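You operate a simulated robot arm through the tools that you are given. There is no shell and no other tool. Be economical: measure what you need, move in short steps, check, and stop when the job is done.

Carry out the task below with a simulated two-armed robot. There is one attempt and no reset: what you move stays moved.

JOB
Renew the cracked diaphragm in the diaphragm valve.
Fine: pilot cover upright on the cart, grey diaphragm in the reject tray, blue diaphragm down on the pilot seat, cover twisted back to its stop.

The check looks at the end state, three seconds after you hand in, the way a careful person would. Anything else that was tipped, shoved, dropped, spilled or broken makes it a failure. A push-on lid holds only when it is set on centred and level and pressed home; a screw cap is set on level and turned clockwise until tight.

ROBOT AND FRAMES
Two 7-joint arms with fingered hands on one trunk, on a base that drives. Base frame: it is fixed to the floor where the robot stands at the start and does not move with it; the origin is under the middle of the robot, x ahead of it, y to its left, z up. Lengths are in m, angles in rad, forces in N, time in s.
The left shoulder is at the start at [0.07, 0.154, 1.172], the right one opposite. With the tool pointing down near the work surface each hand reaches from about 0.1 to 0.86 m from the robot's upright axis, wherever it stands, measured 20 degrees to its own side. Places, roughly: orange cart top [0.6, 0.3, 0.8]; pilot seat [0.5, 0.2, 0.8]; reject tray inside [0.7, 0.4, 0.8]. Payload 3.9 kg a hand.
Tool frame (each hand has its own): the origin (TCP) lies between the finger pads and is the grasp point; the fingertips stand 0.03 m ahead of it; z points along the fingers, y is the line along which they close. The gripper opens to 0.104 m. The gripper's body begins 0.035 m behind the TCP. The gripper is a hand of 4 fingers: y runs from the thumb to the fingers, the wrist lies at [-0.017, -0.104, -0.178] in the tool frame.
Orientation is that of the tool frame in the base frame, as [roll, pitch, yaw] about the fixed x, y, z axes, in that order (R = Rz(yaw) Ry(pitch) Rx(roll)). With the fingers straight down and the wrist toward the robot, the tool's x, y and z point along [0, 1, 0], [1, 0, 0] and [0, 0, -1] of the base frame.

CONTROLS
- The arms move only by the tool move_arm. It takes "left_steps", "right_steps" or both (then of equal length, played together; a hand with none holds still); each is one flat list of numbers, 6 for each row, row after row: the shift along the base's x, y, z in m, then the turn, a rotation vector about the base's x, y, z in rad. In form: [tx, ty, tz, rx, ry, rz, tx, ty, tz, rx, ry, rz, ...]. A call has 1 to 12 rows; each row shifts and turns the commanded pose from where the row before left it. Each row takes 0.2 s and may step no farther than 0.05 m and 0.15 rad from the row before; otherwise, the whole call is refused. A pose out of reach is approached as far as the arm can. The call stops where the force on the tool passes 40 N (or 10 N more than at its start, if that is more) or the arm is blocked; 0.2 s more then pass. In this call time passes only in rows, and 0.2 s behind the last. It gives the time, the measured TCP pose, the force on the tool (base axes), the opening and the grip force at its end, in the units of the frame above (readings bear some noise), with the torque about the TCP (base axes, N m) and any sound that the robot's microphone picked up.
- Cameras (640 x 400 px; columns grow to the right, rows downward): "scene" is now at [0.1069, 0.0456, 1.3917]; the picture's right is [0.58, -0.82, 0.00], its down [-0.59, -0.42, -0.70] and it looks along [0.57, 0.40, -0.72] (base axes); focal length 260 px, centre (320, 200). "left" rides on the left gripper at [-0.066, -0.09, -0.126] in its tool frame; the picture's right is [-0.78, -0.30, 0.56], its down [0.57, -0.70, 0.42] and it looks along [0.26, 0.65, 0.71] (tool axes); focal length 275 px, centre (320, 200). "right" rides on the right gripper at [0.066, -0.09, -0.126] in its tool frame; the picture's right is [-0.78, 0.30, -0.56], its down [-0.57, -0.70, 0.42] and it looks along [-0.26, 0.65, 0.71] (tool axes); focal length 275 px, centre (320, 200). There is no depth. A picture from a camera that has moved, and an enlarged one, comes with that camera's place and axes in the base frame and with its lens. The place of the scene camera against the robot may be out by one fixed shift of up to 0.012 m in any direction.
- grab_frame(camera): a new picture of that camera. It takes no simulated time.
- slide_trunk(by): slides the trunk up (or, below 0, down) by that many m; the arms and the scene camera ride with it, the base frame stays. It gives what a move gives, with no picture.
- base_move(legs): drives the robot by 1 to 6 legs, each [ahead, turn to the left] in m and rad, along the robot's own axes; the way and the turn of a leg run together, so that a leg with both is an arc; at most 1.5 m and 3.142 rad a leg. The arms and the cameras ride along, it lands a little off, and it stops where it bumps. It gives what a move gives.
- finger_targets(index, middle, ring, thumb_bend, thumb_turn, hand): sets how far each is bent, from 0 (flat) to 1 (curled in); at 0.3 the hand is open as for a grip, at 0.7 the pads meet at the TCP. One left out holds its place. A second passes; each finger stops where it meets its share of the squeeze, and holds until it gets a number again. It is the only way to open and close the hand. It gives what a move gives, with no picture; readings hold the bend of each and the force on the fingers (four entries, about 0 where the hand has none), thumb and palm. thumb_turn goes from beside the hand (0) to across from the fingers (1), as for a grip.
- head_to(pan, tilt): turns the head with the scene camera to pan (to the left, within 1.501 rad either way) and tilt (down, from -0.506 to 1.204), counted from straight ahead of the robot. It gives what a move gives.
- zoom(camera, box): a new picture of the part [left, top, right, bottom] of that camera's present view, enlarged. It takes no simulated time.
- hand_in(): hands the job in; it is judged then, once.

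Work in short steps. Places have to be worked out from the pictures, the camera data and where the tool is seen: move nearer, look again, correct. Check each grasp and each placing, and mend what went wrong. You have 120 turns and 100 pictures in all, those below and enlarged ones among them. Open the grippers and draw the arms clear of the work before you hand the job in, unless the task says otherwise; then end with one line.

The tools are called after "Request:" as name(argument=value, ...) on one line, values as JSON. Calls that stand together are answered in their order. move_arm: Moves the arms, as the interface text tells. Its arguments: {"type":"object","properties":{"left_steps":{"type":"array"},"right_steps":{"type":"array"}},"required":[]} The other tools are called the same way: slide_trunk (by) slides the trunk up or down; finger_targets (index, middle, ring, thumb_bend, thumb_turn, hand) moves the fingers one by one; base_move (legs) drives the base; head_to (pan, tilt) turns the head that bears the scene camera; grab_frame (camera) takes a picture; zoom (camera, box) takes an enlarged picture of a part of a camera's view; hand_in () hands the job in.

At the start:

```text
time_s: 0.0
left_ee_pos: [0.3819, 0.4714, 1.1614]
left_tcp_rot: [3.142, 0.0, 1.569]
left_ft_force: [0.1, 0.2, 0.1]
left_ft_torque: [-0.01, -0.01, 0.02]
left_opening: 0.1037
left_gripper_force: 0.1
left_shape: jaw
left_bend: [0.3, 0.3, 0.3, 0.3, 0.97]
left_finger forces: [0.0, 0.1, 0.1, 0.1, 0.1, 0.1]
right_ee_pos: [0.6108, 0.0315, 1.1688]
right_tcp_rot: [3.141, -0.001, 1.571]
right_ft_force: [-0.3, 0.4, 0.5]
right_ft_torque: [0.05, 0.0, -0.01]
right_opening: 0.1036
right_gripper_force: 0.1
right_shape: jaw
right_bend: [0.3, 0.3, 0.3, 0.3, 0.97]
right_finger forces: [0.0, 0.0, 0.0, 0.1, 0.0, 0.0]
trunk travel left (down, up): [-0.625, 0.315]
robot x, y, heading: [0.0041, -0.0009, -0.002]
head pan, tilt: [0.616, 0.803]
```

scene: 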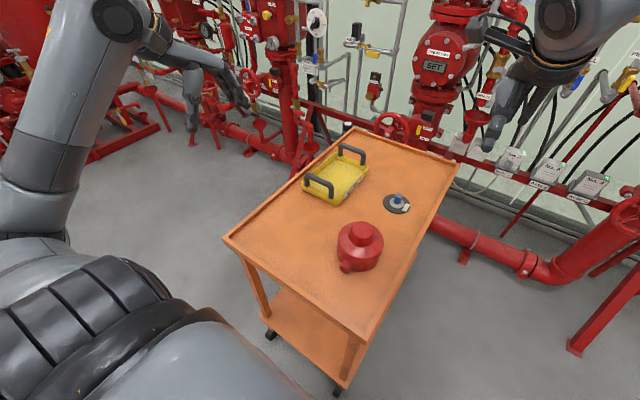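
right: 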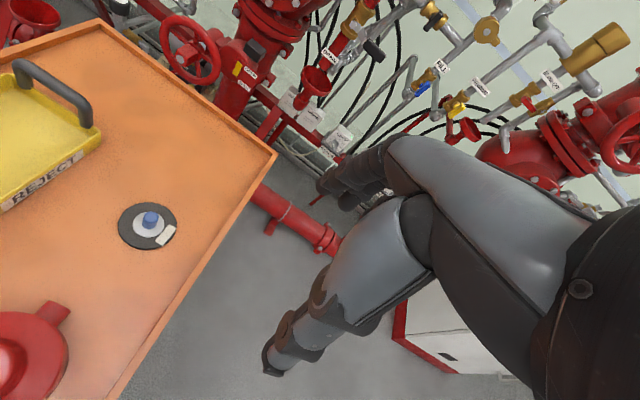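
left: 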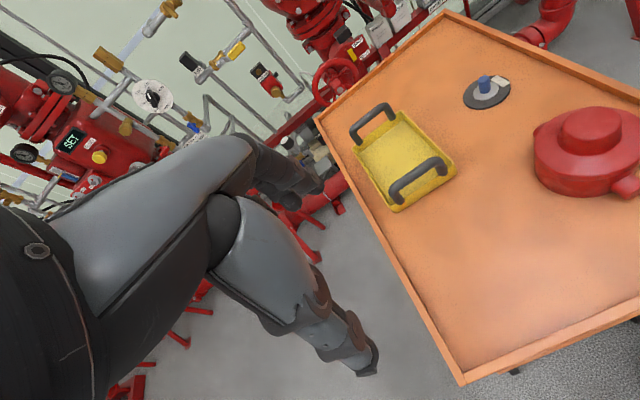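

I start by looking closer at the cart: the red pilot, the new diaphragm on its disc, and the tray.

Request:
zoom(camera="scene", box=[310, 170, 430, 290])

Request:
zoom(camera="left", box=[440, 60, 640, 220])

```text
3.33 times, centred on (370, 230) of scene
camera zoom: at [0.1069, 0.0456, 1.3917], right [0.58, -0.82, 0.0], down [-0.59, -0.42, -0.7], along [0.57, 0.4, -0.72], focal length 867 px, centre (153, 100)
```

zoom: 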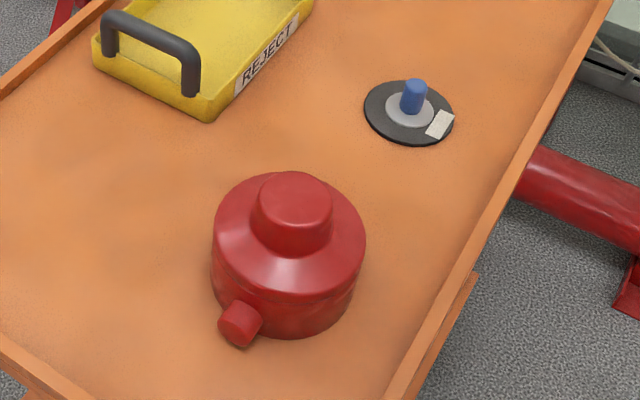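

```text
2.50 times, centred on (540, 140) of left
camera zoom: at [0.2899, 0.4056, 1.2869], right [-0.3, -0.78, -0.56], down [-0.7, 0.57, -0.42], along [0.65, 0.26, -0.71], focal length 688 px, centre (-230, 350)
```

zoom: 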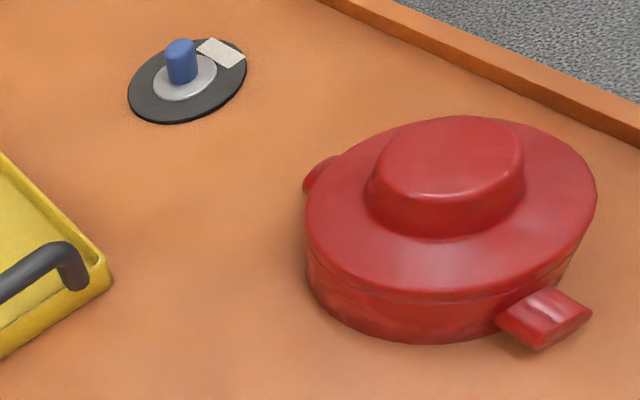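

The knob on the cover triangulates to about (0.475, 0.181), top z≈0.90, dia ≈0.055; the new diaphragm to (0.70, 0.167, 0.80). I clear the right arm and bring the left hand above the cover.

Request:
move_arm(right_steps=[-0.01, -0.04, 0, 0, 0, 0, -0.01, -0.04, 0, 0, 0, 0, -0.01, -0.04, 0, 0, 0, 0, -0.01, -0.04, 0, 0, 0, 0, -0.01, -0.04, 0, 0, 0, 0, -0.01, -0.04, 0, 0, 0, 0, -0.01, -0.04, 0, 0, 0, 0, -0.01, -0.04, 0, 0, 0, 0], left_steps=[0.0116, -0.0361, -0.0138, 0, 0, 0, 0.0116, -0.0361, -0.0138, 0, 0, 0, 0.0116, -0.0361, -0.0138, 0, 0, 0, 0.0116, -0.0361, -0.0138, 0, 0, 0, 0.0116, -0.0361, -0.0138, 0, 0, 0, 0.0116, -0.0361, -0.0138, 0, 0, 0, 0.0116, -0.0361, -0.0138, 0, 0, 0, 0.0116, -0.0361, -0.0138, 0, 0, 0])

Request:
grab_frame(camera="left")

Request:
grab_frame(camera="scene")

```text
time_s: 1.8
left_ee_pos: [0.4745, 0.1761, 1.0518]
left_tcp_rot: [3.141, -0.006, 1.569]
left_ft_force: [-0.6, 0.3, -0.4]
left_ft_torque: [0.03, 0.0, 0.0]
left_opening: 0.104
left_gripper_force: 0.1
left_shape: jaw
left_bend: [0.3, 0.3, 0.3, 0.3, 0.97]
left_finger forces: [0.0, 0.0, 0.0, 0.0, 0.1, 0.1]
right_ee_pos: [0.5304, -0.2946, 1.168]
right_tcp_rot: [-3.141, -0.006, 1.572]
right_ft_force: [-0.7, -0.6, -0.3]
right_ft_torque: [0.05, 0.02, 0.02]
right_opening: 0.1036
right_gripper_force: 0.0
right_shape: jaw
right_bend: [0.3, 0.3, 0.3, 0.3, 0.97]
right_finger forces: [0.1, 0.0, 0.1, 0.0, 0.0, 0.2]
trunk travel left (down, up): [-0.625, 0.315]
robot x, y, heading: [-0.0043, -0.0017, -0.005]
head pan, tilt: [0.616, 0.803]
```

```text
94 pictures are left
camera left: at [0.3826, 0.111, 1.1774], right [-0.3, -0.77, -0.56], down [-0.7, 0.57, -0.42], along [0.65, 0.27, -0.71], focal length 275 px, centre (320, 200)
```

left: 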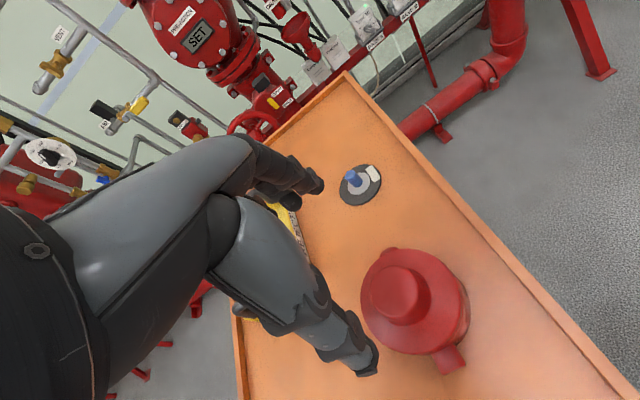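

```text
93 pictures are left
camera scene: at [0.1069, 0.0397, 1.3919], right [0.58, -0.82, 0.0], down [-0.59, -0.41, -0.7], along [0.57, 0.4, -0.72], focal length 260 px, centre (320, 200)
```

scene: 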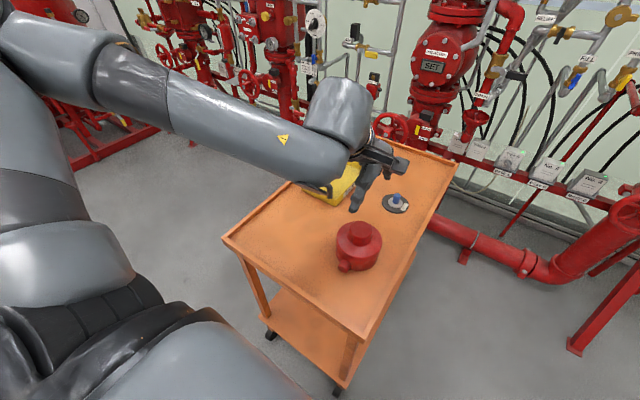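

Left camera puts the knob at (0.472, 0.177); the hand is right above it. I lower to z≈0.95 and look again.

Request:
move_arm(left_steps=[-0.001, 0, -0.035, 0, 0, 0, -0.001, 0, -0.035, 0, 0, 0, 0, 0, -0.03, 0, 0, 0])

Request:
grab_frame(camera="left")

Request:
zoom(camera="scene", box=[310, 170, 430, 290])

```text
time_s: 2.6
left_ee_pos: [0.4734, 0.1833, 0.9528]
left_tcp_rot: [-3.141, 0.002, 1.57]
left_ft_force: [-0.3, 0.6, -0.3]
left_ft_torque: [0.01, -0.02, 0.02]
left_opening: 0.1038
left_gripper_force: 0.1
left_shape: jaw
left_bend: [0.3, 0.3, 0.3, 0.3, 0.97]
left_finger forces: [0.0, 0.0, 0.0, 0.0, 0.1, 0.0]
right_ee_pos: [0.53, -0.2858, 1.1689]
right_tcp_rot: [-3.141, 0.0, 1.571]
right_ft_force: [-0.1, -0.5, 0.4]
right_ft_torque: [0.0, -0.01, 0.03]
right_opening: 0.1037
right_gripper_force: 0.1
right_shape: jaw
right_bend: [0.3, 0.3, 0.3, 0.3, 0.97]
right_finger forces: [0.0, 0.0, 0.0, 0.0, 0.0, 0.0]
trunk travel left (down, up): [-0.625, 0.315]
robot x, y, heading: [0.0016, 0.0011, 0.004]
head pan, tilt: [0.616, 0.803]
```

```text
92 pictures are left
camera left: at [0.3817, 0.1179, 1.0773], right [-0.3, -0.78, -0.56], down [-0.7, 0.57, -0.43], along [0.65, 0.26, -0.71], focal length 275 px, centre (320, 200)
```

left: 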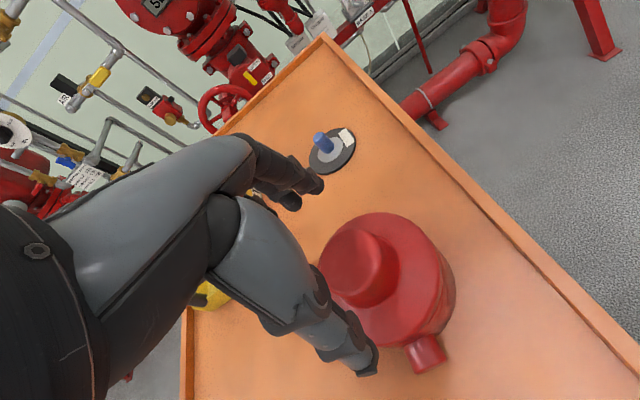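

```text
3.33 times, centred on (370, 230) of scene
camera zoom: at [0.1078, 0.0467, 1.3916], right [0.58, -0.82, 0.0], down [-0.59, -0.42, -0.69], along [0.57, 0.4, -0.72], focal length 867 px, centre (153, 100)
```

zoom: 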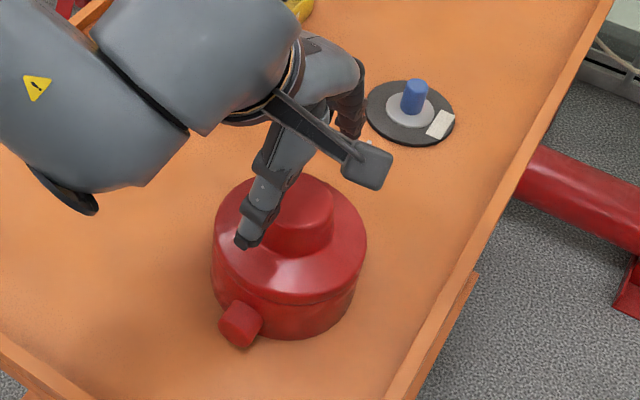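

I zoom to locate the knob more precisely relative to thumb and fingers.

Request:
zoom(camera="left", box=[240, 160, 480, 400])

```text
1.67 times, centred on (360, 280) of left
camera zoom: at [0.3817, 0.1179, 1.0773], right [-0.3, -0.78, -0.56], down [-0.7, 0.57, -0.43], along [0.65, 0.26, -0.71], focal length 459 px, centre (253, 67)
```

zoom: 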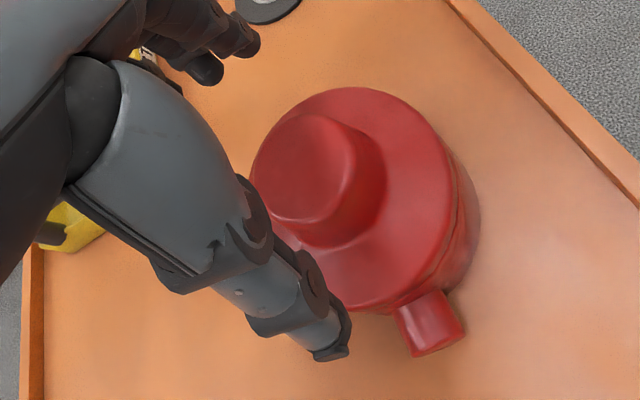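

Knob centre ≈(0.476, 0.180), top z≈0.90, matching the commanded TCP xy. I descend so the fingertips straddle the knob.

Request:
move_arm(left_steps=[0.002, -0.002, -0.02, 0, 0, 0, 0, 0, -0.015, 0, 0, 0, 0, 0, -0.012, 0, 0, 0])

Request:
zoom(camera="left", box=[200, 120, 480, 400])

Request:
zoom(camera="scene", box=[310, 190, 410, 290])

```text
time_s: 3.4
left_ee_pos: [0.4745, 0.1796, 0.9032]
left_tcp_rot: [-3.141, 0.0, 1.569]
left_ft_force: [1.0, -0.1, -1.1]
left_ft_torque: [-0.01, 0.01, 0.01]
left_opening: 0.1037
left_gripper_force: 0.1
left_shape: jaw
left_bend: [0.3, 0.3, 0.3, 0.3, 0.97]
left_finger forces: [0.0, 0.0, 0.0, 0.0, 0.1, 0.0]
right_ee_pos: [0.5302, -0.2881, 1.1688]
right_tcp_rot: [-3.141, 0.0, 1.571]
right_ft_force: [0.6, 0.9, 0.3]
right_ft_torque: [0.0, -0.02, 0.0]
right_opening: 0.1036
right_gripper_force: 0.0
right_shape: jaw
right_bend: [0.3, 0.3, 0.3, 0.3, 0.97]
right_finger forces: [0.1, 0.0, 0.0, 0.0, 0.0, 0.0]
trunk travel left (down, up): [-0.625, 0.315]
robot x, y, heading: [-0.0009, -0.0023, -0.003]
head pan, tilt: [0.616, 0.803]
```

```text
1.43 times, centred on (340, 260) of left
camera zoom: at [0.3829, 0.1145, 1.0299], right [-0.3, -0.78, -0.56], down [-0.7, 0.57, -0.42], along [0.65, 0.26, -0.71], focal length 393 px, centre (291, 114)
```

zoom: 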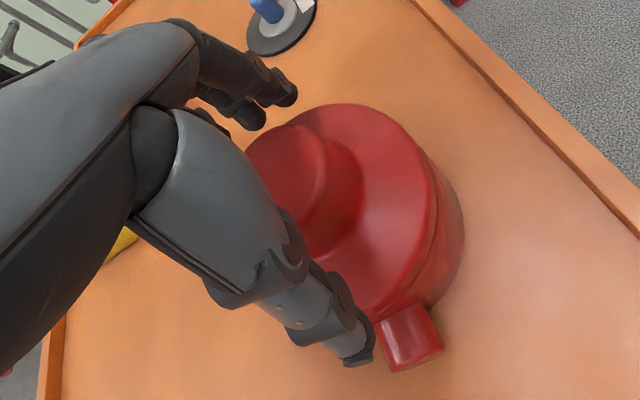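

```text
4.00 times, centred on (360, 240) of scene
camera zoom: at [0.1069, 0.045, 1.3917], right [0.58, -0.82, 0.0], down [-0.59, -0.42, -0.7], along [0.57, 0.4, -0.72], focal length 1041 px, centre (160, 40)
```

zoom: 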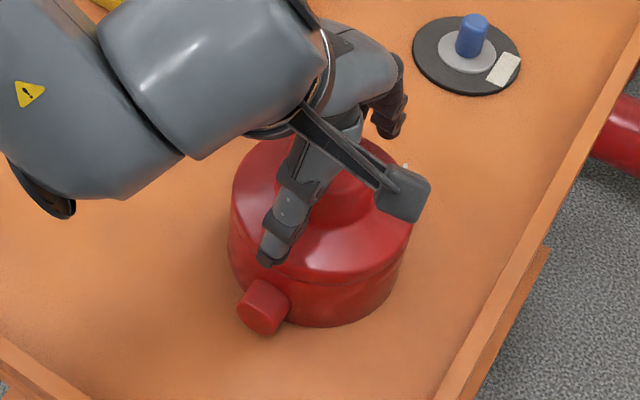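

No contact yet; thumb and fingers straddle the knob. I close the hand on it.

Request:
finger_targets(hand="left", index=0.6, middle=0.6, ring=0.6, thumb_bend=0.6)

Request:
zoom(camera="left", box=[200, 120, 480, 400])

Request:
zoom(camera="scene", box=[310, 190, 410, 290])

```text
time_s: 4.4
left_ee_pos: [0.4751, 0.1806, 0.9038]
left_tcp_rot: [3.141, 0.0, 1.571]
left_ft_force: [6.6, 0.4, 1.2]
left_ft_torque: [0.03, -0.15, 0.01]
left_opening: 0.044
left_gripper_force: 8.0
left_shape: fingers
left_bend: [0.54, 0.55, 0.6, 0.55, 0.97]
left_finger forces: [6.0, 6.5, 0.0, 0.0, 4.7, 0.0]
right_ee_pos: [0.5309, -0.2885, 1.1698]
right_tcp_rot: [-3.139, 0.0, 1.571]
right_ft_force: [-0.4, 0.5, 0.5]
right_ft_torque: [0.01, -0.02, 0.02]
right_opening: 0.1035
right_gripper_force: 0.2
right_shape: jaw
right_bend: [0.3, 0.3, 0.3, 0.3, 0.97]
right_finger forces: [0.1, 0.1, 0.0, 0.0, 0.0, 0.0]
trunk travel left (down, up): [-0.625, 0.315]
robot x, y, heading: [-0.0012, -0.0033, 0.002]
head pan, tilt: [0.616, 0.803]
```

```text
1.43 times, centred on (340, 260) of left
camera zoom: at [0.3841, 0.1146, 1.0299], right [-0.3, -0.78, -0.56], down [-0.7, 0.57, -0.42], along [0.65, 0.26, -0.71], focal length 393 px, centre (291, 114)
```

zoom: 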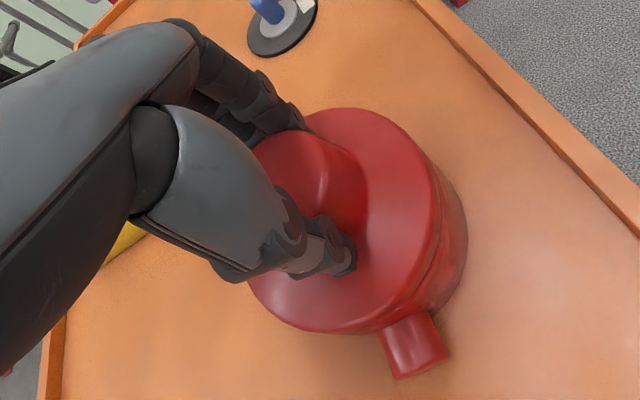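

```text
4.00 times, centred on (360, 240) of scene
camera zoom: at [0.1082, 0.0453, 1.3916], right [0.58, -0.82, 0.0], down [-0.59, -0.42, -0.69], along [0.57, 0.4, -0.72], focal length 1041 px, centre (160, 40)
```

zoom: 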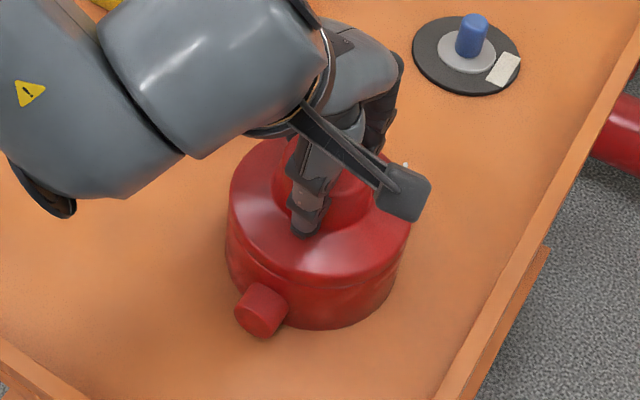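

Index, middle and thumb hold the knob. I tighten a bit, ring finger kept out of it.

Request:
finger_targets(hand="left", index=0.7, middle=0.7, ring=0.65, thumb_bend=0.75)

```text
time_s: 5.4
left_ee_pos: [0.4749, 0.1804, 0.9043]
left_tcp_rot: [-3.141, -0.002, 1.571]
left_ft_force: [3.2, 1.4, 0.3]
left_ft_torque: [0.07, -0.21, -0.09]
left_opening: 0.0417
left_gripper_force: 20.3
left_shape: fingers
left_bend: [0.53, 0.56, 0.64, 0.59, 0.96]
left_finger forces: [11.4, 11.1, 1.2, 0.1, 17.2, 0.0]
right_ee_pos: [0.5296, -0.2881, 1.1681]
right_tcp_rot: [3.141, 0.0, 1.57]
right_ft_force: [0.1, 0.7, -0.3]
right_ft_torque: [0.01, 0.01, 0.03]
right_opening: 0.1038
right_gripper_force: 0.0
right_shape: jaw
right_bend: [0.3, 0.3, 0.3, 0.3, 0.97]
right_finger forces: [0.0, 0.0, 0.1, 0.1, 0.0, 0.0]
trunk travel left (down, up): [-0.625, 0.315]
robot x, y, heading: [0.001, -0.002, 0.001]
head pan, tilt: [0.616, 0.803]
```

Grip about 20 N. Now I twist counter-clockwise in small steps, watching torque.

Request:
move_arm(left_steps=[0, 0, 0, 0, 0, 0.06, 0, 0, 0, 0, 0, 0.06, 0, 0, 0, 0, 0, 0.06, 0, 0, 0, 0, 0, 0.06])

Request:
zoom(camera="scene", box=[310, 190, 410, 290])

```text
time_s: 6.4
left_ee_pos: [0.4742, 0.1803, 0.9045]
left_tcp_rot: [3.142, 0.001, 1.811]
left_ft_force: [2.4, 0.7, 3.3]
left_ft_torque: [0.1, -0.25, -0.11]
left_opening: 0.0418
left_gripper_force: 20.5
left_shape: fingers
left_bend: [0.53, 0.56, 0.64, 0.59, 0.96]
left_finger forces: [11.9, 11.0, 1.2, 0.0, 17.0, 0.1]
right_ee_pos: [0.5299, -0.2887, 1.1694]
right_tcp_rot: [3.14, -0.001, 1.571]
right_ft_force: [-0.2, 0.4, -0.7]
right_ft_torque: [-0.01, 0.04, -0.03]
right_opening: 0.1038
right_gripper_force: 0.0
right_shape: jaw
right_bend: [0.3, 0.3, 0.3, 0.3, 0.97]
right_finger forces: [0.0, 0.0, 0.0, 0.0, 0.0, 0.1]
trunk travel left (down, up): [-0.625, 0.315]
robot x, y, heading: [0.0037, 0.0049, 0.001]
head pan, tilt: [0.616, 0.803]
```

```text
4.00 times, centred on (360, 240) of scene
camera zoom: at [0.1071, 0.0454, 1.3917], right [0.58, -0.82, 0.0], down [-0.59, -0.42, -0.7], along [0.57, 0.4, -0.72], focal length 1041 px, centre (160, 40)
```

zoom: 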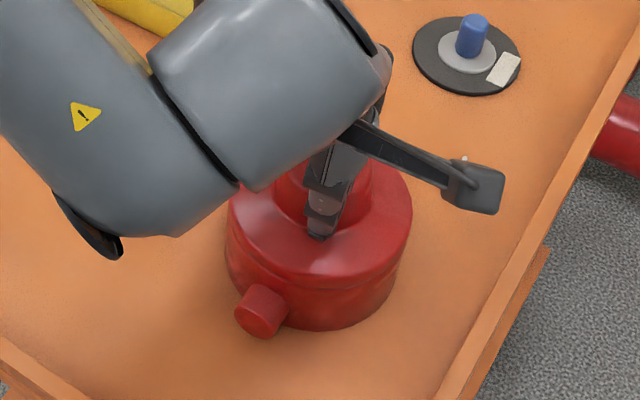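

The hand turned 0.24 rad without resistance and the body stays put. I keep turning.

Request:
move_arm(left_steps=[0, 0, 0, 0, 0, 0.07, 0, 0, 0, 0, 0, 0.07, 0, 0, 0, 0, 0, 0.07, 0, 0, 0, 0, 0, 0.07, 0, 0, 0, 0, 0, 0.07, 0, 0, 0, 0, 0, 0.07, 0, 0, 0, 0, 0, 0.07, 0, 0, 0, 0, 0, 0.07])

Request:
zoom(camera="scene", box=[310, 190, 410, 290])

Request:
grab_frame(camera="left")

```text
time_s: 8.2
left_ee_pos: [0.4613, 0.2067, 0.9256]
left_tcp_rot: [-3.138, 0.001, 2.371]
left_ft_force: [0.3, 0.8, -15.3]
left_ft_torque: [-0.01, 0.01, -0.02]
left_opening: 0.0417
left_gripper_force: 18.8
left_shape: fingers
left_bend: [0.53, 0.56, 0.64, 0.59, 0.95]
left_finger forces: [10.7, 9.2, 1.2, 0.2, 16.6, 0.0]
left hand out of reach, approached as far as the arm can: row 3, 4, 5, 6, 7, 8
right_ee_pos: [0.5315, -0.2874, 1.168]
right_tcp_rot: [-3.14, 0.0, 1.571]
right_ft_force: [-0.2, -0.1, -1.0]
right_ft_torque: [0.01, 0.0, 0.01]
right_opening: 0.1037
right_gripper_force: 0.1
right_shape: jaw
right_bend: [0.3, 0.3, 0.3, 0.3, 0.97]
right_finger forces: [0.1, 0.0, 0.0, 0.0, 0.0, 0.1]
trunk travel left (down, up): [-0.625, 0.315]
robot x, y, heading: [0.0013, -0.0006, 0.006]
head pan, tilt: [0.616, 0.803]
```

```text
4.00 times, centred on (360, 240) of scene
camera zoom: at [0.1087, 0.046, 1.3915], right [0.58, -0.82, 0.0], down [-0.59, -0.42, -0.69], along [0.57, 0.4, -0.72], focal length 1041 px, centre (160, 40)
```

zoom: 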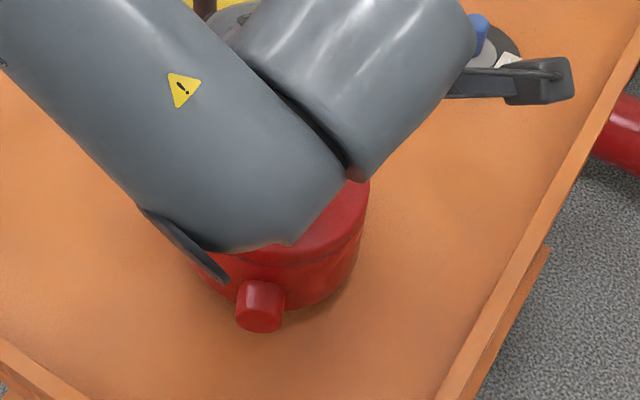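

```text
83 pictures are left
camera left: at [0.4453, 0.0965, 1.0513], right [0.35, -0.75, -0.56], down [-0.9, -0.11, -0.42], along [0.26, 0.65, -0.72], focal length 275 px, centre (320, 200)
```

left: 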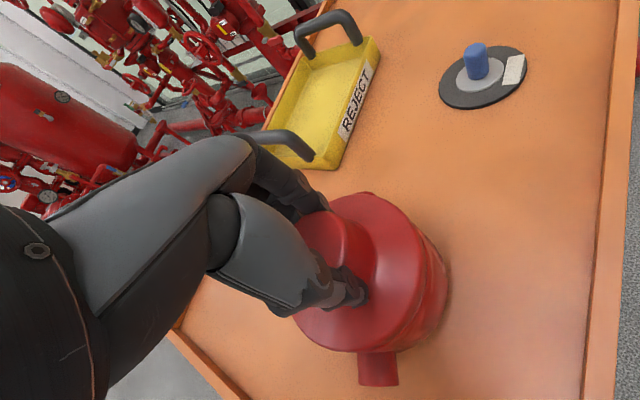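

The readings show the wrist ran out of reach, and the whole pilot (≈15 N) got lifted and carried along by 2–3 cm. I undo this: raise slightly, turn back to yaw ≈1.95 over its original place, then set it down gently.

Request:
move_arm(left_steps=[0, 0, 0.025, 0, 0, -0.07, 0, 0, 0, 0, 0, -0.07, 0, 0, 0, 0, 0, -0.07, 0, 0, 0, 0, 0, -0.07, 0, 0, 0, 0, 0, -0.07, 0, 0, 0, 0, 0, -0.07, 0, 0, 0, 0, 0, -0.05])

Request:
zoom(camera="scene", box=[310, 190, 410, 290])

Request:
grab_frame(camera="left")

```text
time_s: 9.8
left_ee_pos: [0.4619, 0.2063, 0.9503]
left_tcp_rot: [3.141, -0.001, 1.9]
left_ft_force: [0.6, -0.3, -15.9]
left_ft_torque: [0.0, 0.04, 0.02]
left_opening: 0.0417
left_gripper_force: 19.1
left_shape: fingers
left_bend: [0.53, 0.56, 0.64, 0.59, 0.95]
left_finger forces: [10.4, 9.4, 1.3, 0.0, 16.2, 0.0]
right_ee_pos: [0.5322, -0.2873, 1.1683]
right_tcp_rot: [-3.139, 0.002, 1.57]
right_ft_force: [-0.1, 0.4, -0.8]
right_ft_torque: [-0.01, 0.0, 0.02]
right_opening: 0.1036
right_gripper_force: 0.1
right_shape: jaw
right_bend: [0.3, 0.3, 0.3, 0.3, 0.97]
right_finger forces: [0.0, 0.0, 0.0, 0.0, 0.1, 0.0]
trunk travel left (down, up): [-0.625, 0.315]
robot x, y, heading: [0.0013, -0.0009, 0.005]
head pan, tilt: [0.616, 0.803]
```

```text
4.00 times, centred on (360, 240) of scene
camera zoom: at [0.1086, 0.0463, 1.3915], right [0.58, -0.82, 0.0], down [-0.59, -0.42, -0.69], along [0.57, 0.4, -0.72], focal length 1041 px, centre (160, 40)
```

zoom: 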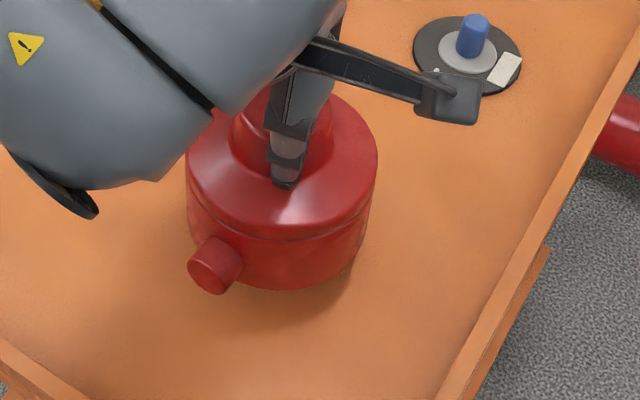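

```text
81 pictures are left
camera left: at [0.3969, 0.1152, 1.0762], right [-0.03, -0.83, -0.56], down [-0.85, 0.31, -0.42], along [0.53, 0.46, -0.72], focal length 275 px, centre (320, 200)
```

left: 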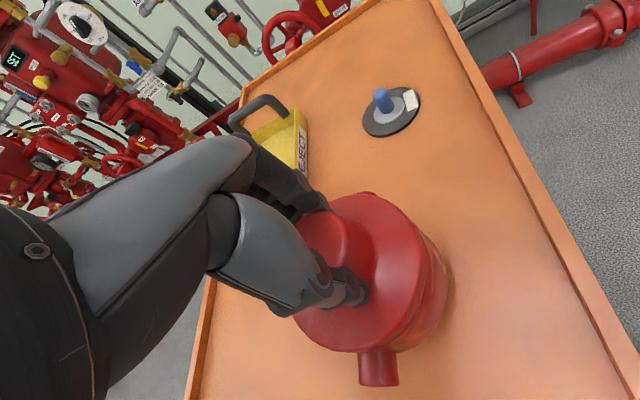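

The pilot hangs upright in the hand, with the port again facing −x. I shift back to the original spot and lower until it touches.

Request:
move_arm(left_steps=[0.0065, -0.013, 0, 0, 0, 0, 0.0065, -0.013, 0, 0, 0, 0, 0, 0, -0.02, 0, 0, 0, 0, 0, -0.015, 0, 0, 0, 0, 0, -0.006, 0, 0, 0, 0, 0, -0.004, 0, 0, 0])

Request:
zoom(camera="scene", box=[310, 190, 410, 290])

```text
time_s: 11.2
left_ee_pos: [0.4748, 0.1781, 0.9062]
left_tcp_rot: [-3.14, 0.003, 1.899]
left_ft_force: [0.4, -2.3, -10.5]
left_ft_torque: [0.08, 0.0, 0.0]
left_opening: 0.0417
left_gripper_force: 19.6
left_shape: fingers
left_bend: [0.53, 0.56, 0.65, 0.59, 0.95]
left_finger forces: [10.5, 9.4, 1.1, 0.1, 17.0, 0.0]
right_ee_pos: [0.5313, -0.2883, 1.1684]
right_tcp_rot: [-3.139, 0.002, 1.571]
right_ft_force: [-0.3, -0.1, -0.5]
right_ft_torque: [0.02, 0.02, 0.0]
right_opening: 0.1037
right_gripper_force: 0.0
right_shape: jaw
right_bend: [0.3, 0.3, 0.3, 0.3, 0.97]
right_finger forces: [0.1, 0.0, 0.0, 0.1, 0.1, 0.0]
trunk travel left (down, up): [-0.625, 0.315]
robot x, y, heading: [0.0003, -0.0013, -0.001]
head pan, tilt: [0.616, 0.803]
```

```text
4.00 times, centred on (360, 240) of scene
camera zoom: at [0.108, 0.0455, 1.3917], right [0.58, -0.82, 0.0], down [-0.59, -0.42, -0.69], along [0.57, 0.4, -0.72], focal length 1041 px, centre (160, 40)
```

zoom: 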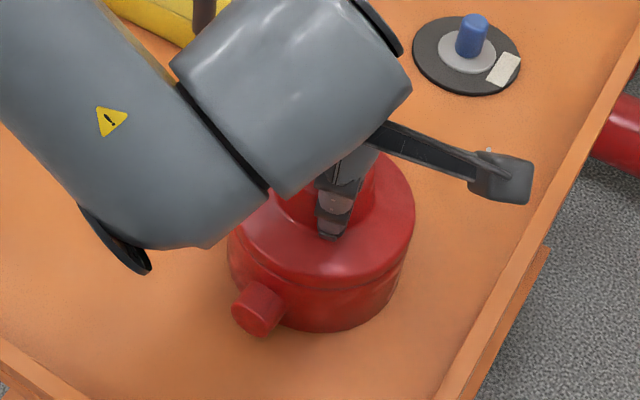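

It rests at z≈0.906. I lower 2 mm more and open the hand.

Request:
move_arm(left_steps=[0, 0, -0.0025, 0, 0, 0])

Request:
finger_targets(hand="left", index=0.3, middle=0.3, ring=0.3, thumb_bend=0.3)

Request:
move_arm(left_steps=[0, 0, 0.025, 0, 0, 0, 0, 0, 0.025, 0, 0, -0.1, 0, 0, 0, 0, 0, -0.12, 0, 0, 0, 0, 0, -0.12, 0, 0, 0, 0, 0, -0.12, 0, 0, 0, 0, 0, -0.12, 0, 0, 0, 0, 0, -0.12, 0, 0, 0, 0, 0, -0.12, 0, 0, 0, 0, 0, -0.12, 0, 0, 0, 0, 0, -0.12])

Request:
grab_frame(camera="left")

Request:
grab_frame(camera="scene")

```text
time_s: 11.6
left_ee_pos: [0.475, 0.1791, 0.9049]
left_tcp_rot: [3.14, 0.001, 1.897]
left_ft_force: [-0.7, -2.6, -1.2]
left_ft_torque: [0.09, -0.07, -0.01]
left_opening: 0.0415
left_gripper_force: 20.8
left_shape: fingers
left_bend: [0.53, 0.56, 0.65, 0.59, 0.95]
left_finger forces: [10.9, 10.0, 1.1, 0.0, 18.5, 0.0]
right_ee_pos: [0.5298, -0.2885, 1.1689]
right_tcp_rot: [-3.14, 0.001, 1.572]
right_ft_force: [0.4, 0.6, 0.3]
right_ft_torque: [0.01, -0.02, -0.04]
right_opening: 0.1038
right_gripper_force: 0.0
right_shape: jaw
right_bend: [0.3, 0.3, 0.3, 0.3, 0.97]
right_finger forces: [0.0, 0.0, 0.0, 0.1, 0.0, 0.0]
trunk travel left (down, up): [-0.625, 0.315]
robot x, y, heading: [0.0017, -0.0032, 0.001]
head pan, tilt: [0.616, 0.803]
```

```text
time_s: 12.6
left_ee_pos: [0.4731, 0.1803, 0.9042]
left_tcp_rot: [3.142, 0.0, 1.9]
left_ft_force: [-0.9, 0.2, -0.2]
left_ft_torque: [0.04, -0.01, 0.01]
left_opening: 0.1042
left_gripper_force: 0.2
left_shape: fingers
left_bend: [0.3, 0.3, 0.3, 0.3, 0.97]
left_finger forces: [0.1, 0.1, 0.0, 0.1, 0.0, 0.0]
right_ee_pos: [0.5312, -0.2881, 1.169]
right_tcp_rot: [3.14, -0.002, 1.572]
right_ft_force: [-0.3, 0.7, 0.2]
right_ft_torque: [0.0, 0.0, 0.0]
right_opening: 0.1039
right_gripper_force: 0.0
right_shape: jaw
right_bend: [0.3, 0.3, 0.3, 0.3, 0.97]
right_finger forces: [0.0, 0.1, 0.1, 0.0, 0.0, 0.0]
trunk travel left (down, up): [-0.625, 0.315]
robot x, y, heading: [0.0008, -0.0017, 0.0]
head pan, tilt: [0.616, 0.803]
```

```text
time_s: 14.8
left_ee_pos: [0.4741, 0.1795, 0.9535]
left_tcp_rot: [-3.142, 0.001, 0.837]
left_ft_force: [-0.1, -0.1, 0.7]
left_ft_torque: [0.02, -0.02, -0.01]
left_opening: 0.1042
left_gripper_force: 0.1
left_shape: fingers
left_bend: [0.3, 0.3, 0.3, 0.3, 0.97]
left_finger forces: [0.0, 0.0, 0.0, 0.0, 0.1, 0.1]
right_ee_pos: [0.5301, -0.2888, 1.1685]
right_tcp_rot: [3.139, -0.002, 1.57]
right_ft_force: [0.0, 0.3, 0.9]
right_ft_torque: [0.02, -0.01, 0.01]
right_opening: 0.1035
right_gripper_force: 0.0
right_shape: jaw
right_bend: [0.3, 0.3, 0.3, 0.3, 0.97]
right_finger forces: [0.1, 0.0, 0.0, 0.0, 0.1, 0.0]
trunk travel left (down, up): [-0.625, 0.315]
robot x, y, heading: [0.004, -0.0033, 0.007]
head pan, tilt: [0.616, 0.803]
```

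```text
79 pictures are left
camera left: at [0.3618, 0.1906, 1.0793], right [-0.74, -0.38, -0.56], down [-0.14, 0.9, -0.42], along [0.66, -0.24, -0.71], focal length 275 px, centre (320, 200)
```

left: 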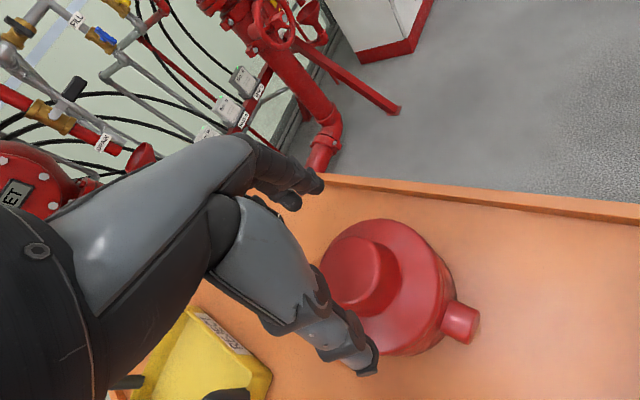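

```text
78 pictures are left
camera scene: at [0.1072, 0.0445, 1.3917], right [0.58, -0.82, 0.0], down [-0.59, -0.42, -0.7], along [0.57, 0.4, -0.72], focal length 260 px, centre (320, 200)
```

scene: 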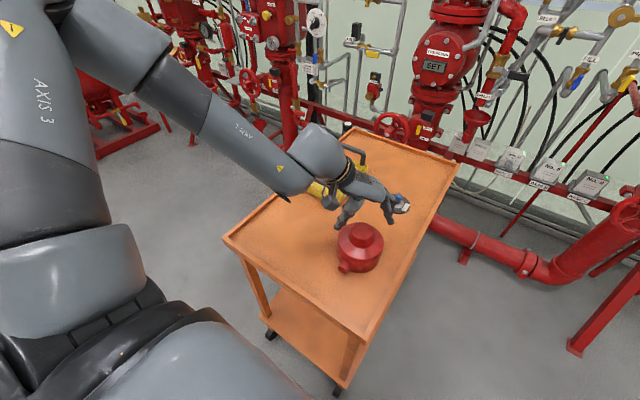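

Yaw 0.84 is reachable, giving another 1.06 rad of turning. I lower and grip again.

Request:
move_arm(left_steps=[0.001, 0, -0.025, 0, 0, 0, 0, 0, -0.024, 0, 0, 0])

Request:
finger_targets(hand="left", index=0.62, middle=0.62, ring=0.62, thumb_bend=0.75)

Request:
zoom(camera="scene", box=[310, 190, 410, 290])

```text
time_s: 15.4
left_ee_pos: [0.4753, 0.1799, 0.9059]
left_tcp_rot: [-3.14, -0.001, 0.84]
left_ft_force: [0.0, 0.1, 0.1]
left_ft_torque: [0.01, 0.01, 0.02]
left_opening: 0.1044
left_gripper_force: 0.1
left_shape: fingers
left_bend: [0.3, 0.3, 0.3, 0.3, 0.97]
left_finger forces: [0.0, 0.0, 0.1, 0.0, 0.0, 0.0]
right_ee_pos: [0.5302, -0.2865, 1.1696]
right_tcp_rot: [-3.14, 0.0, 1.572]
right_ft_force: [0.0, -0.5, -0.7]
right_ft_torque: [0.0, 0.04, 0.01]
right_opening: 0.1038
right_gripper_force: 0.1
right_shape: jaw
right_bend: [0.3, 0.3, 0.3, 0.3, 0.97]
right_finger forces: [0.1, 0.1, 0.0, 0.1, 0.1, 0.0]
trunk travel left (down, up): [-0.625, 0.315]
robot x, y, heading: [-0.0003, -0.0014, 0.002]
head pan, tilt: [0.616, 0.803]
```

```text
time_s: 16.4
left_ee_pos: [0.475, 0.1793, 0.9041]
left_tcp_rot: [-3.141, 0.0, 0.84]
left_ft_force: [1.4, -0.4, 0.6]
left_ft_torque: [-0.06, -0.13, -0.05]
left_opening: 0.0431
left_gripper_force: 13.5
left_shape: fingers
left_bend: [0.54, 0.55, 0.62, 0.57, 0.96]
left_finger forces: [7.3, 7.5, 0.1, 0.0, 11.9, 0.0]
right_ee_pos: [0.5298, -0.2875, 1.1686]
right_tcp_rot: [-3.141, 0.001, 1.572]
right_ft_force: [0.5, 0.2, 0.2]
right_ft_torque: [0.03, 0.0, -0.03]
right_opening: 0.1037
right_gripper_force: 0.1
right_shape: jaw
right_bend: [0.3, 0.3, 0.3, 0.3, 0.97]
right_finger forces: [0.0, 0.0, 0.0, 0.0, 0.1, 0.0]
trunk travel left (down, up): [-0.625, 0.315]
robot x, y, heading: [-0.0003, -0.0049, 0.001]
head pan, tilt: [0.616, 0.803]
```

```text
4.00 times, centred on (360, 240) of scene
camera zoom: at [0.1069, 0.0451, 1.3917], right [0.58, -0.82, 0.0], down [-0.59, -0.42, -0.7], along [0.57, 0.4, -0.72], focal length 1041 px, centre (160, 40)
```

zoom: 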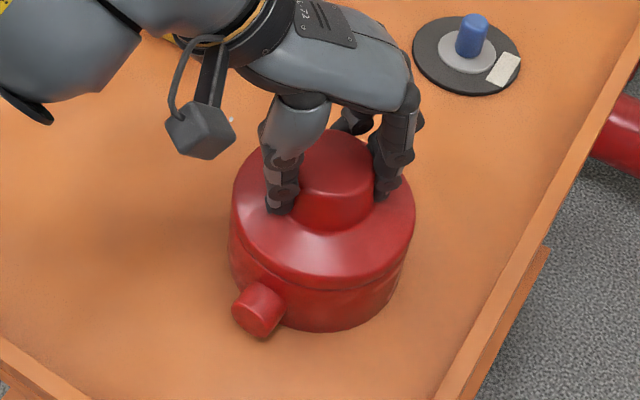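

Good grip. I turn counter-clockwise ~0.55 rad and check the body.

Request:
move_arm(left_steps=[0, 0, 0, 0, 0, 0.07, 0, 0, 0, 0, 0, 0.07, 0, 0, 0, 0, 0, 0.07, 0, 0, 0, 0, 0, 0.07, 0, 0, 0, 0, 0, 0.07, 0, 0, 0, 0, 0, 0.07, 0, 0, 0, 0, 0, 0.07, 0, 0, 0, 0, 0, 0.07])

Request:
zoom(camera="scene", box=[310, 190, 410, 290])

```text
time_s: 18.2
left_ee_pos: [0.4748, 0.1789, 0.9052]
left_tcp_rot: [3.139, 0.001, 1.402]
left_ft_force: [1.1, -3.6, 6.8]
left_ft_torque: [-0.09, -0.14, -0.12]
left_opening: 0.0428
left_gripper_force: 14.8
left_shape: fingers
left_bend: [0.54, 0.55, 0.62, 0.58, 0.96]
left_finger forces: [8.9, 7.5, 0.0, 0.0, 12.0, 0.1]
right_ee_pos: [0.5301, -0.2896, 1.1693]
right_tcp_rot: [-3.142, -0.001, 1.572]
right_ft_force: [0.0, -0.2, 0.1]
right_ft_torque: [-0.01, -0.01, -0.03]
right_opening: 0.1035
right_gripper_force: 0.1
right_shape: jaw
right_bend: [0.3, 0.3, 0.3, 0.3, 0.97]
right_finger forces: [0.0, 0.0, 0.0, 0.0, 0.1, 0.1]
trunk travel left (down, up): [-0.625, 0.315]
robot x, y, heading: [0.0017, 0.0017, -0.006]
head pan, tilt: [0.616, 0.803]
```

```text
4.00 times, centred on (360, 240) of scene
camera zoom: at [0.1064, 0.044, 1.3918], right [0.58, -0.82, 0.0], down [-0.59, -0.41, -0.7], along [0.57, 0.4, -0.72], focal length 1041 px, centre (160, 40)
```

zoom: 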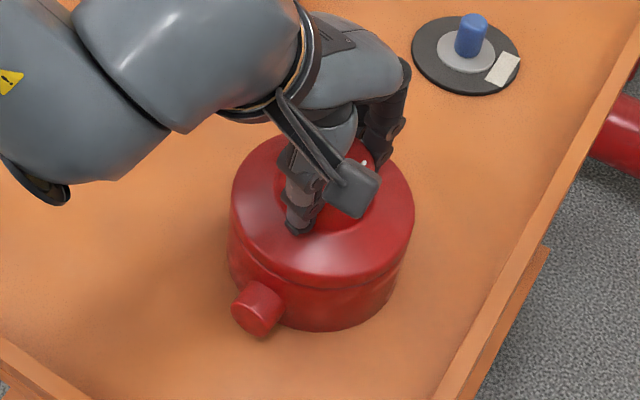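

The tool is being pushed up (+6.8 N): the cover rises as it unscrews. I keep turning and let the hand rise slightly.

Request:
move_arm(left_steps=[0, 0, 0.0008, 0, 0, 0.07, 0, 0, 0.0004, 0, 0, 0.07, 0, 0, 0.0004, 0, 0, 0.07, 0, 0, 0.0004, 0, 0, 0.07, 0, 0, 0.0004, 0, 0, 0.07, 0, 0, 0.0004, 0, 0, 0.07, 0, 0, 0.0004, 0, 0, 0.07])

Request:
zoom(camera="scene", box=[310, 190, 410, 290])

```text
time_s: 19.8
left_ee_pos: [0.4756, 0.1797, 0.9068]
left_tcp_rot: [-3.141, 0.0, 1.891]
left_ft_force: [1.4, -3.4, -1.4]
left_ft_torque: [-0.06, -0.1, -0.12]
left_opening: 0.0431
left_gripper_force: 12.8
left_shape: fingers
left_bend: [0.54, 0.55, 0.62, 0.58, 0.96]
left_finger forces: [8.1, 6.5, 0.1, 0.0, 11.8, 0.0]
right_ee_pos: [0.5324, -0.2872, 1.1675]
right_tcp_rot: [-3.138, 0.0, 1.572]
right_ft_force: [0.5, -0.4, 0.3]
right_ft_torque: [0.03, 0.0, 0.01]
right_opening: 0.1036
right_gripper_force: 0.0
right_shape: jaw
right_bend: [0.3, 0.3, 0.3, 0.3, 0.97]
right_finger forces: [0.0, 0.0, 0.1, 0.0, 0.0, 0.0]
trunk travel left (down, up): [-0.625, 0.315]
robot x, y, heading: [-0.0022, -0.0026, -0.006]
head pan, tilt: [0.616, 0.803]
```

```text
4.00 times, centred on (360, 240) of scene
camera zoom: at [0.1078, 0.0446, 1.3916], right [0.58, -0.82, 0.0], down [-0.59, -0.42, -0.69], along [0.57, 0.4, -0.72], focal length 1041 px, centre (160, 40)
```

zoom: 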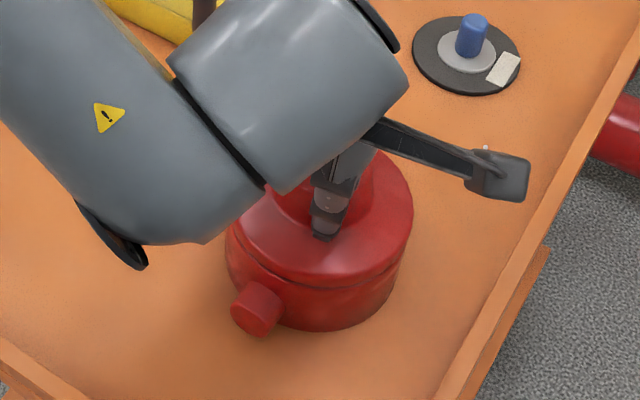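

Turned ≈1.38 rad in total. I test with a 5 mm lift: the force will show whether the body hangs on.

Request:
move_arm(left_steps=[0, 0, 0.003, 0, 0, 0, 0, 0, 0.003, 0, 0, 0])

Request:
zoom(camera="scene", box=[310, 190, 410, 290])

```text
time_s: 20.4
left_ee_pos: [0.4757, 0.1803, 0.9123]
left_tcp_rot: [-3.139, -0.002, 1.892]
left_ft_force: [-0.6, -0.7, -16.0]
left_ft_torque: [-0.04, 0.0, -0.01]
left_opening: 0.0426
left_gripper_force: 12.0
left_shape: fingers
left_bend: [0.54, 0.56, 0.62, 0.58, 0.96]
left_finger forces: [6.6, 6.7, 0.0, 0.1, 10.6, 0.0]
right_ee_pos: [0.5318, -0.2887, 1.167]
right_tcp_rot: [-3.14, 0.0, 1.573]
right_ft_force: [-0.4, 0.8, 0.4]
right_ft_torque: [0.0, -0.01, -0.02]
right_opening: 0.1035
right_gripper_force: 0.1
right_shape: jaw
right_bend: [0.3, 0.3, 0.3, 0.3, 0.97]
right_finger forces: [0.0, 0.0, 0.0, 0.1, 0.0, 0.0]
trunk travel left (down, up): [-0.625, 0.315]
robot x, y, heading: [0.0004, -0.0037, 0.002]
head pan, tilt: [0.616, 0.803]
```

```text
4.00 times, centred on (360, 240) of scene
camera zoom: at [0.1087, 0.0459, 1.3913], right [0.58, -0.82, 0.0], down [-0.59, -0.42, -0.69], along [0.57, 0.4, -0.72], focal length 1041 px, centre (160, 40)
```

zoom: 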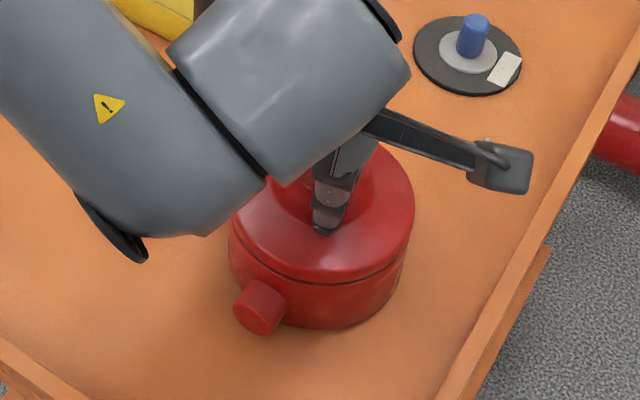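

Still engaged (16 N). I set it back down, release, and go round for another turn.

Request:
move_arm(left_steps=[0, 0, -0.003, 0, 0, 0, 0, 0, -0.003, 0, 0, 0])

Request:
finger_targets(hand="left", index=0.3, middle=0.3, ring=0.3, thumb_bend=0.3)

Request:
move_arm(left_steps=[0, 0, 0.025, 0, 0, 0, 0, 0, 0.02, 0, 0, -0.1, 0, 0, 0, 0, 0, -0.13, 0, 0, 0, 0, 0, -0.13, 0, 0, 0, 0, 0, -0.13, 0, 0, 0, 0, 0, -0.13, 0, 0, 0, 0, 0, -0.13, 0, 0, 0, 0, 0, -0.13, 0, 0, 0, 0, 0, -0.13, 0, 0, -0.02, 0, 0, -0.12, 0, 0, -0.024, 0, 0, 0])

Request:
finger_targets(hand="left", index=0.62, middle=0.62, ring=0.62, thumb_bend=0.75)

Request:
zoom(camera="scene", box=[310, 190, 410, 290])

```text
time_s: 21.0
left_ee_pos: [0.4763, 0.1806, 0.908]
left_tcp_rot: [3.14, 0.001, 1.891]
left_ft_force: [0.0, -0.2, -6.2]
left_ft_torque: [0.06, 0.04, -0.05]
left_opening: 0.0424
left_gripper_force: 13.0
left_shape: fingers
left_bend: [0.54, 0.56, 0.62, 0.58, 0.96]
left_finger forces: [7.1, 7.6, 0.0, 0.0, 11.5, 0.0]
right_ee_pos: [0.5311, -0.2871, 1.1703]
right_tcp_rot: [3.141, 0.002, 1.569]
right_ft_force: [0.1, -0.1, 0.2]
right_ft_torque: [0.0, -0.03, 0.02]
right_opening: 0.1033
right_gripper_force: 0.0
right_shape: jaw
right_bend: [0.3, 0.3, 0.3, 0.3, 0.97]
right_finger forces: [0.0, 0.0, 0.0, 0.0, 0.0, 0.1]
trunk travel left (down, up): [-0.625, 0.315]
robot x, y, heading: [-0.002, -0.0019, 0.001]
head pan, tilt: [0.616, 0.803]
```

```text
time_s: 22.0
left_ee_pos: [0.4753, 0.1788, 0.9094]
left_tcp_rot: [3.14, 0.001, 1.89]
left_ft_force: [0.2, -0.2, -0.3]
left_ft_torque: [-0.01, -0.01, 0.02]
left_opening: 0.1042
left_gripper_force: 0.2
left_shape: fingers
left_bend: [0.3, 0.3, 0.3, 0.3, 0.97]
left_finger forces: [0.1, 0.0, 0.1, 0.1, 0.0, 0.0]
right_ee_pos: [0.5305, -0.2883, 1.1689]
right_tcp_rot: [3.141, 0.001, 1.571]
right_ft_force: [-0.4, 0.2, -0.7]
right_ft_torque: [0.0, 0.0, 0.0]
right_opening: 0.1039
right_gripper_force: 0.0
right_shape: jaw
right_bend: [0.3, 0.3, 0.3, 0.3, 0.97]
right_finger forces: [0.1, 0.1, 0.0, 0.1, 0.0, 0.0]
trunk travel left (down, up): [-0.625, 0.315]
robot x, y, heading: [-0.0007, -0.0006, 0.003]
head pan, tilt: [0.616, 0.803]
```

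```text
time_s: 24.4
left_ee_pos: [0.4766, 0.18, 0.9076]
left_tcp_rot: [-3.141, 0.001, 0.758]
left_ft_force: [0.6, -0.3, -0.6]
left_ft_torque: [-0.01, -0.03, 0.03]
left_opening: 0.1043
left_gripper_force: 0.0
left_shape: fingers
left_bend: [0.3, 0.3, 0.3, 0.3, 0.97]
left_finger forces: [0.0, 0.1, 0.0, 0.1, 0.1, 0.0]
right_ee_pos: [0.5312, -0.287, 1.1692]
right_tcp_rot: [-3.141, 0.001, 1.57]
right_ft_force: [0.7, -0.1, -0.8]
right_ft_torque: [-0.01, 0.03, 0.06]
right_opening: 0.1035
right_gripper_force: 0.0
right_shape: jaw
right_bend: [0.3, 0.3, 0.3, 0.3, 0.97]
right_finger forces: [0.1, 0.1, 0.0, 0.1, 0.0, 0.1]
trunk travel left (down, up): [-0.625, 0.315]
robot x, y, heading: [0.002, -0.0012, 0.0]
head pan, tilt: [0.616, 0.803]
```

```text
time_s: 25.4
left_ee_pos: [0.476, 0.1801, 0.9102]
left_tcp_rot: [3.141, 0.0, 0.76]
left_ft_force: [1.5, -1.9, 0.7]
left_ft_torque: [-0.07, -0.06, 0.01]
left_opening: 0.0444
left_gripper_force: 12.2
left_shape: fingers
left_bend: [0.55, 0.55, 0.62, 0.55, 0.96]
left_finger forces: [6.7, 7.1, 0.0, 0.0, 10.4, 0.0]
right_ee_pos: [0.5304, -0.2893, 1.1683]
right_tcp_rot: [3.141, -0.001, 1.57]
right_ft_force: [0.4, -0.1, 0.3]
right_ft_torque: [-0.01, -0.03, -0.01]
right_opening: 0.1037
right_gripper_force: 0.1
right_shape: jaw
right_bend: [0.3, 0.3, 0.3, 0.3, 0.97]
right_finger forces: [0.0, 0.0, 0.0, 0.1, 0.1, 0.1]
trunk travel left (down, up): [-0.625, 0.315]
robot x, y, heading: [-0.0027, -0.0019, 0.003]
head pan, tilt: [0.616, 0.803]
```

```text
4.00 times, centred on (360, 240) of scene
camera zoom: at [0.107, 0.0448, 1.3917], right [0.58, -0.82, 0.0], down [-0.59, -0.42, -0.7], along [0.57, 0.4, -0.72], focal length 1041 px, centre (160, 40)
```

zoom: 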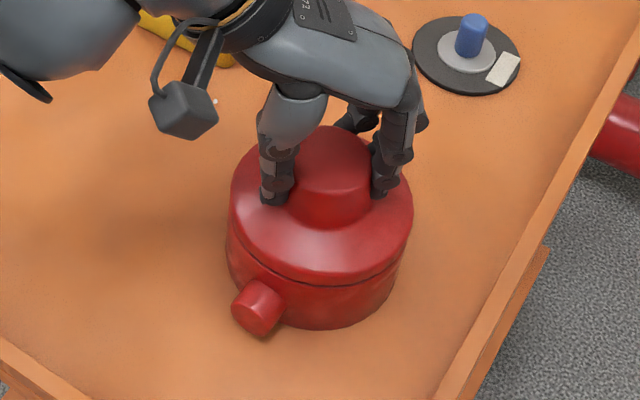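

The seam has opened a bit, so it is threading out. Another turn of ≈1.1 rad with a slight rise.

Request:
move_arm(left_steps=[0, 0, 0.0002, 0, 0, 0.1, 0, 0, 0.0002, 0, 0, 0.1, 0, 0, 0.0002, 0, 0, 0.1, 0, 0, 0.0002, 0, 0, 0.1, 0, 0, 0.0002, 0, 0, 0.1, 0, 0, 0.0002, 0, 0, 0.1, 0, 0, 0.0002, 0, 0, 0.1, 0, 0, 0.0002, 0, 0, 0.1, 0, 0, 0.0002, 0, 0, 0.1, 0, 0, 0.0002, 0, 0, 0.1, 0, 0, 0.0002, 0, 0, 0.1])

Request:
zoom(camera="scene", box=[310, 190, 410, 290])

```text
time_s: 27.8
left_ee_pos: [0.4751, 0.1797, 0.9103]
left_tcp_rot: [-3.14, 0.0, 1.863]
left_ft_force: [0.1, -0.5, 0.1]
left_ft_torque: [0.04, 0.06, -0.04]
left_opening: 0.0431
left_gripper_force: 10.9
left_shape: fingers
left_bend: [0.56, 0.55, 0.62, 0.56, 0.96]
left_finger forces: [5.2, 6.7, 0.0, 0.0, 10.3, 0.0]
right_ee_pos: [0.5312, -0.2876, 1.1685]
right_tcp_rot: [-3.139, 0.0, 1.571]
right_ft_force: [-0.1, 0.1, -0.4]
right_ft_torque: [-0.03, 0.0, -0.02]
right_opening: 0.1035
right_gripper_force: 0.1
right_shape: jaw
right_bend: [0.3, 0.3, 0.3, 0.3, 0.97]
right_finger forces: [0.0, 0.1, 0.1, 0.0, 0.1, 0.0]
trunk travel left (down, up): [-0.625, 0.315]
robot x, y, heading: [0.0013, 0.0021, 0.002]
head pan, tilt: [0.616, 0.803]
```

```text
4.00 times, centred on (360, 240) of scene
camera zoom: at [0.1075, 0.0449, 1.3916], right [0.58, -0.82, 0.0], down [-0.59, -0.42, -0.69], along [0.57, 0.4, -0.72], focal length 1041 px, centre (160, 40)
```

zoom: 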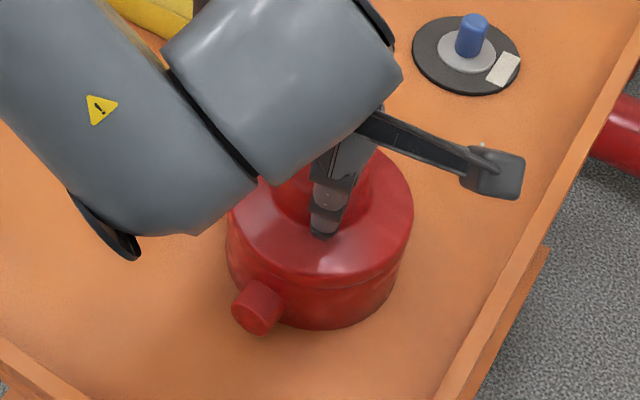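

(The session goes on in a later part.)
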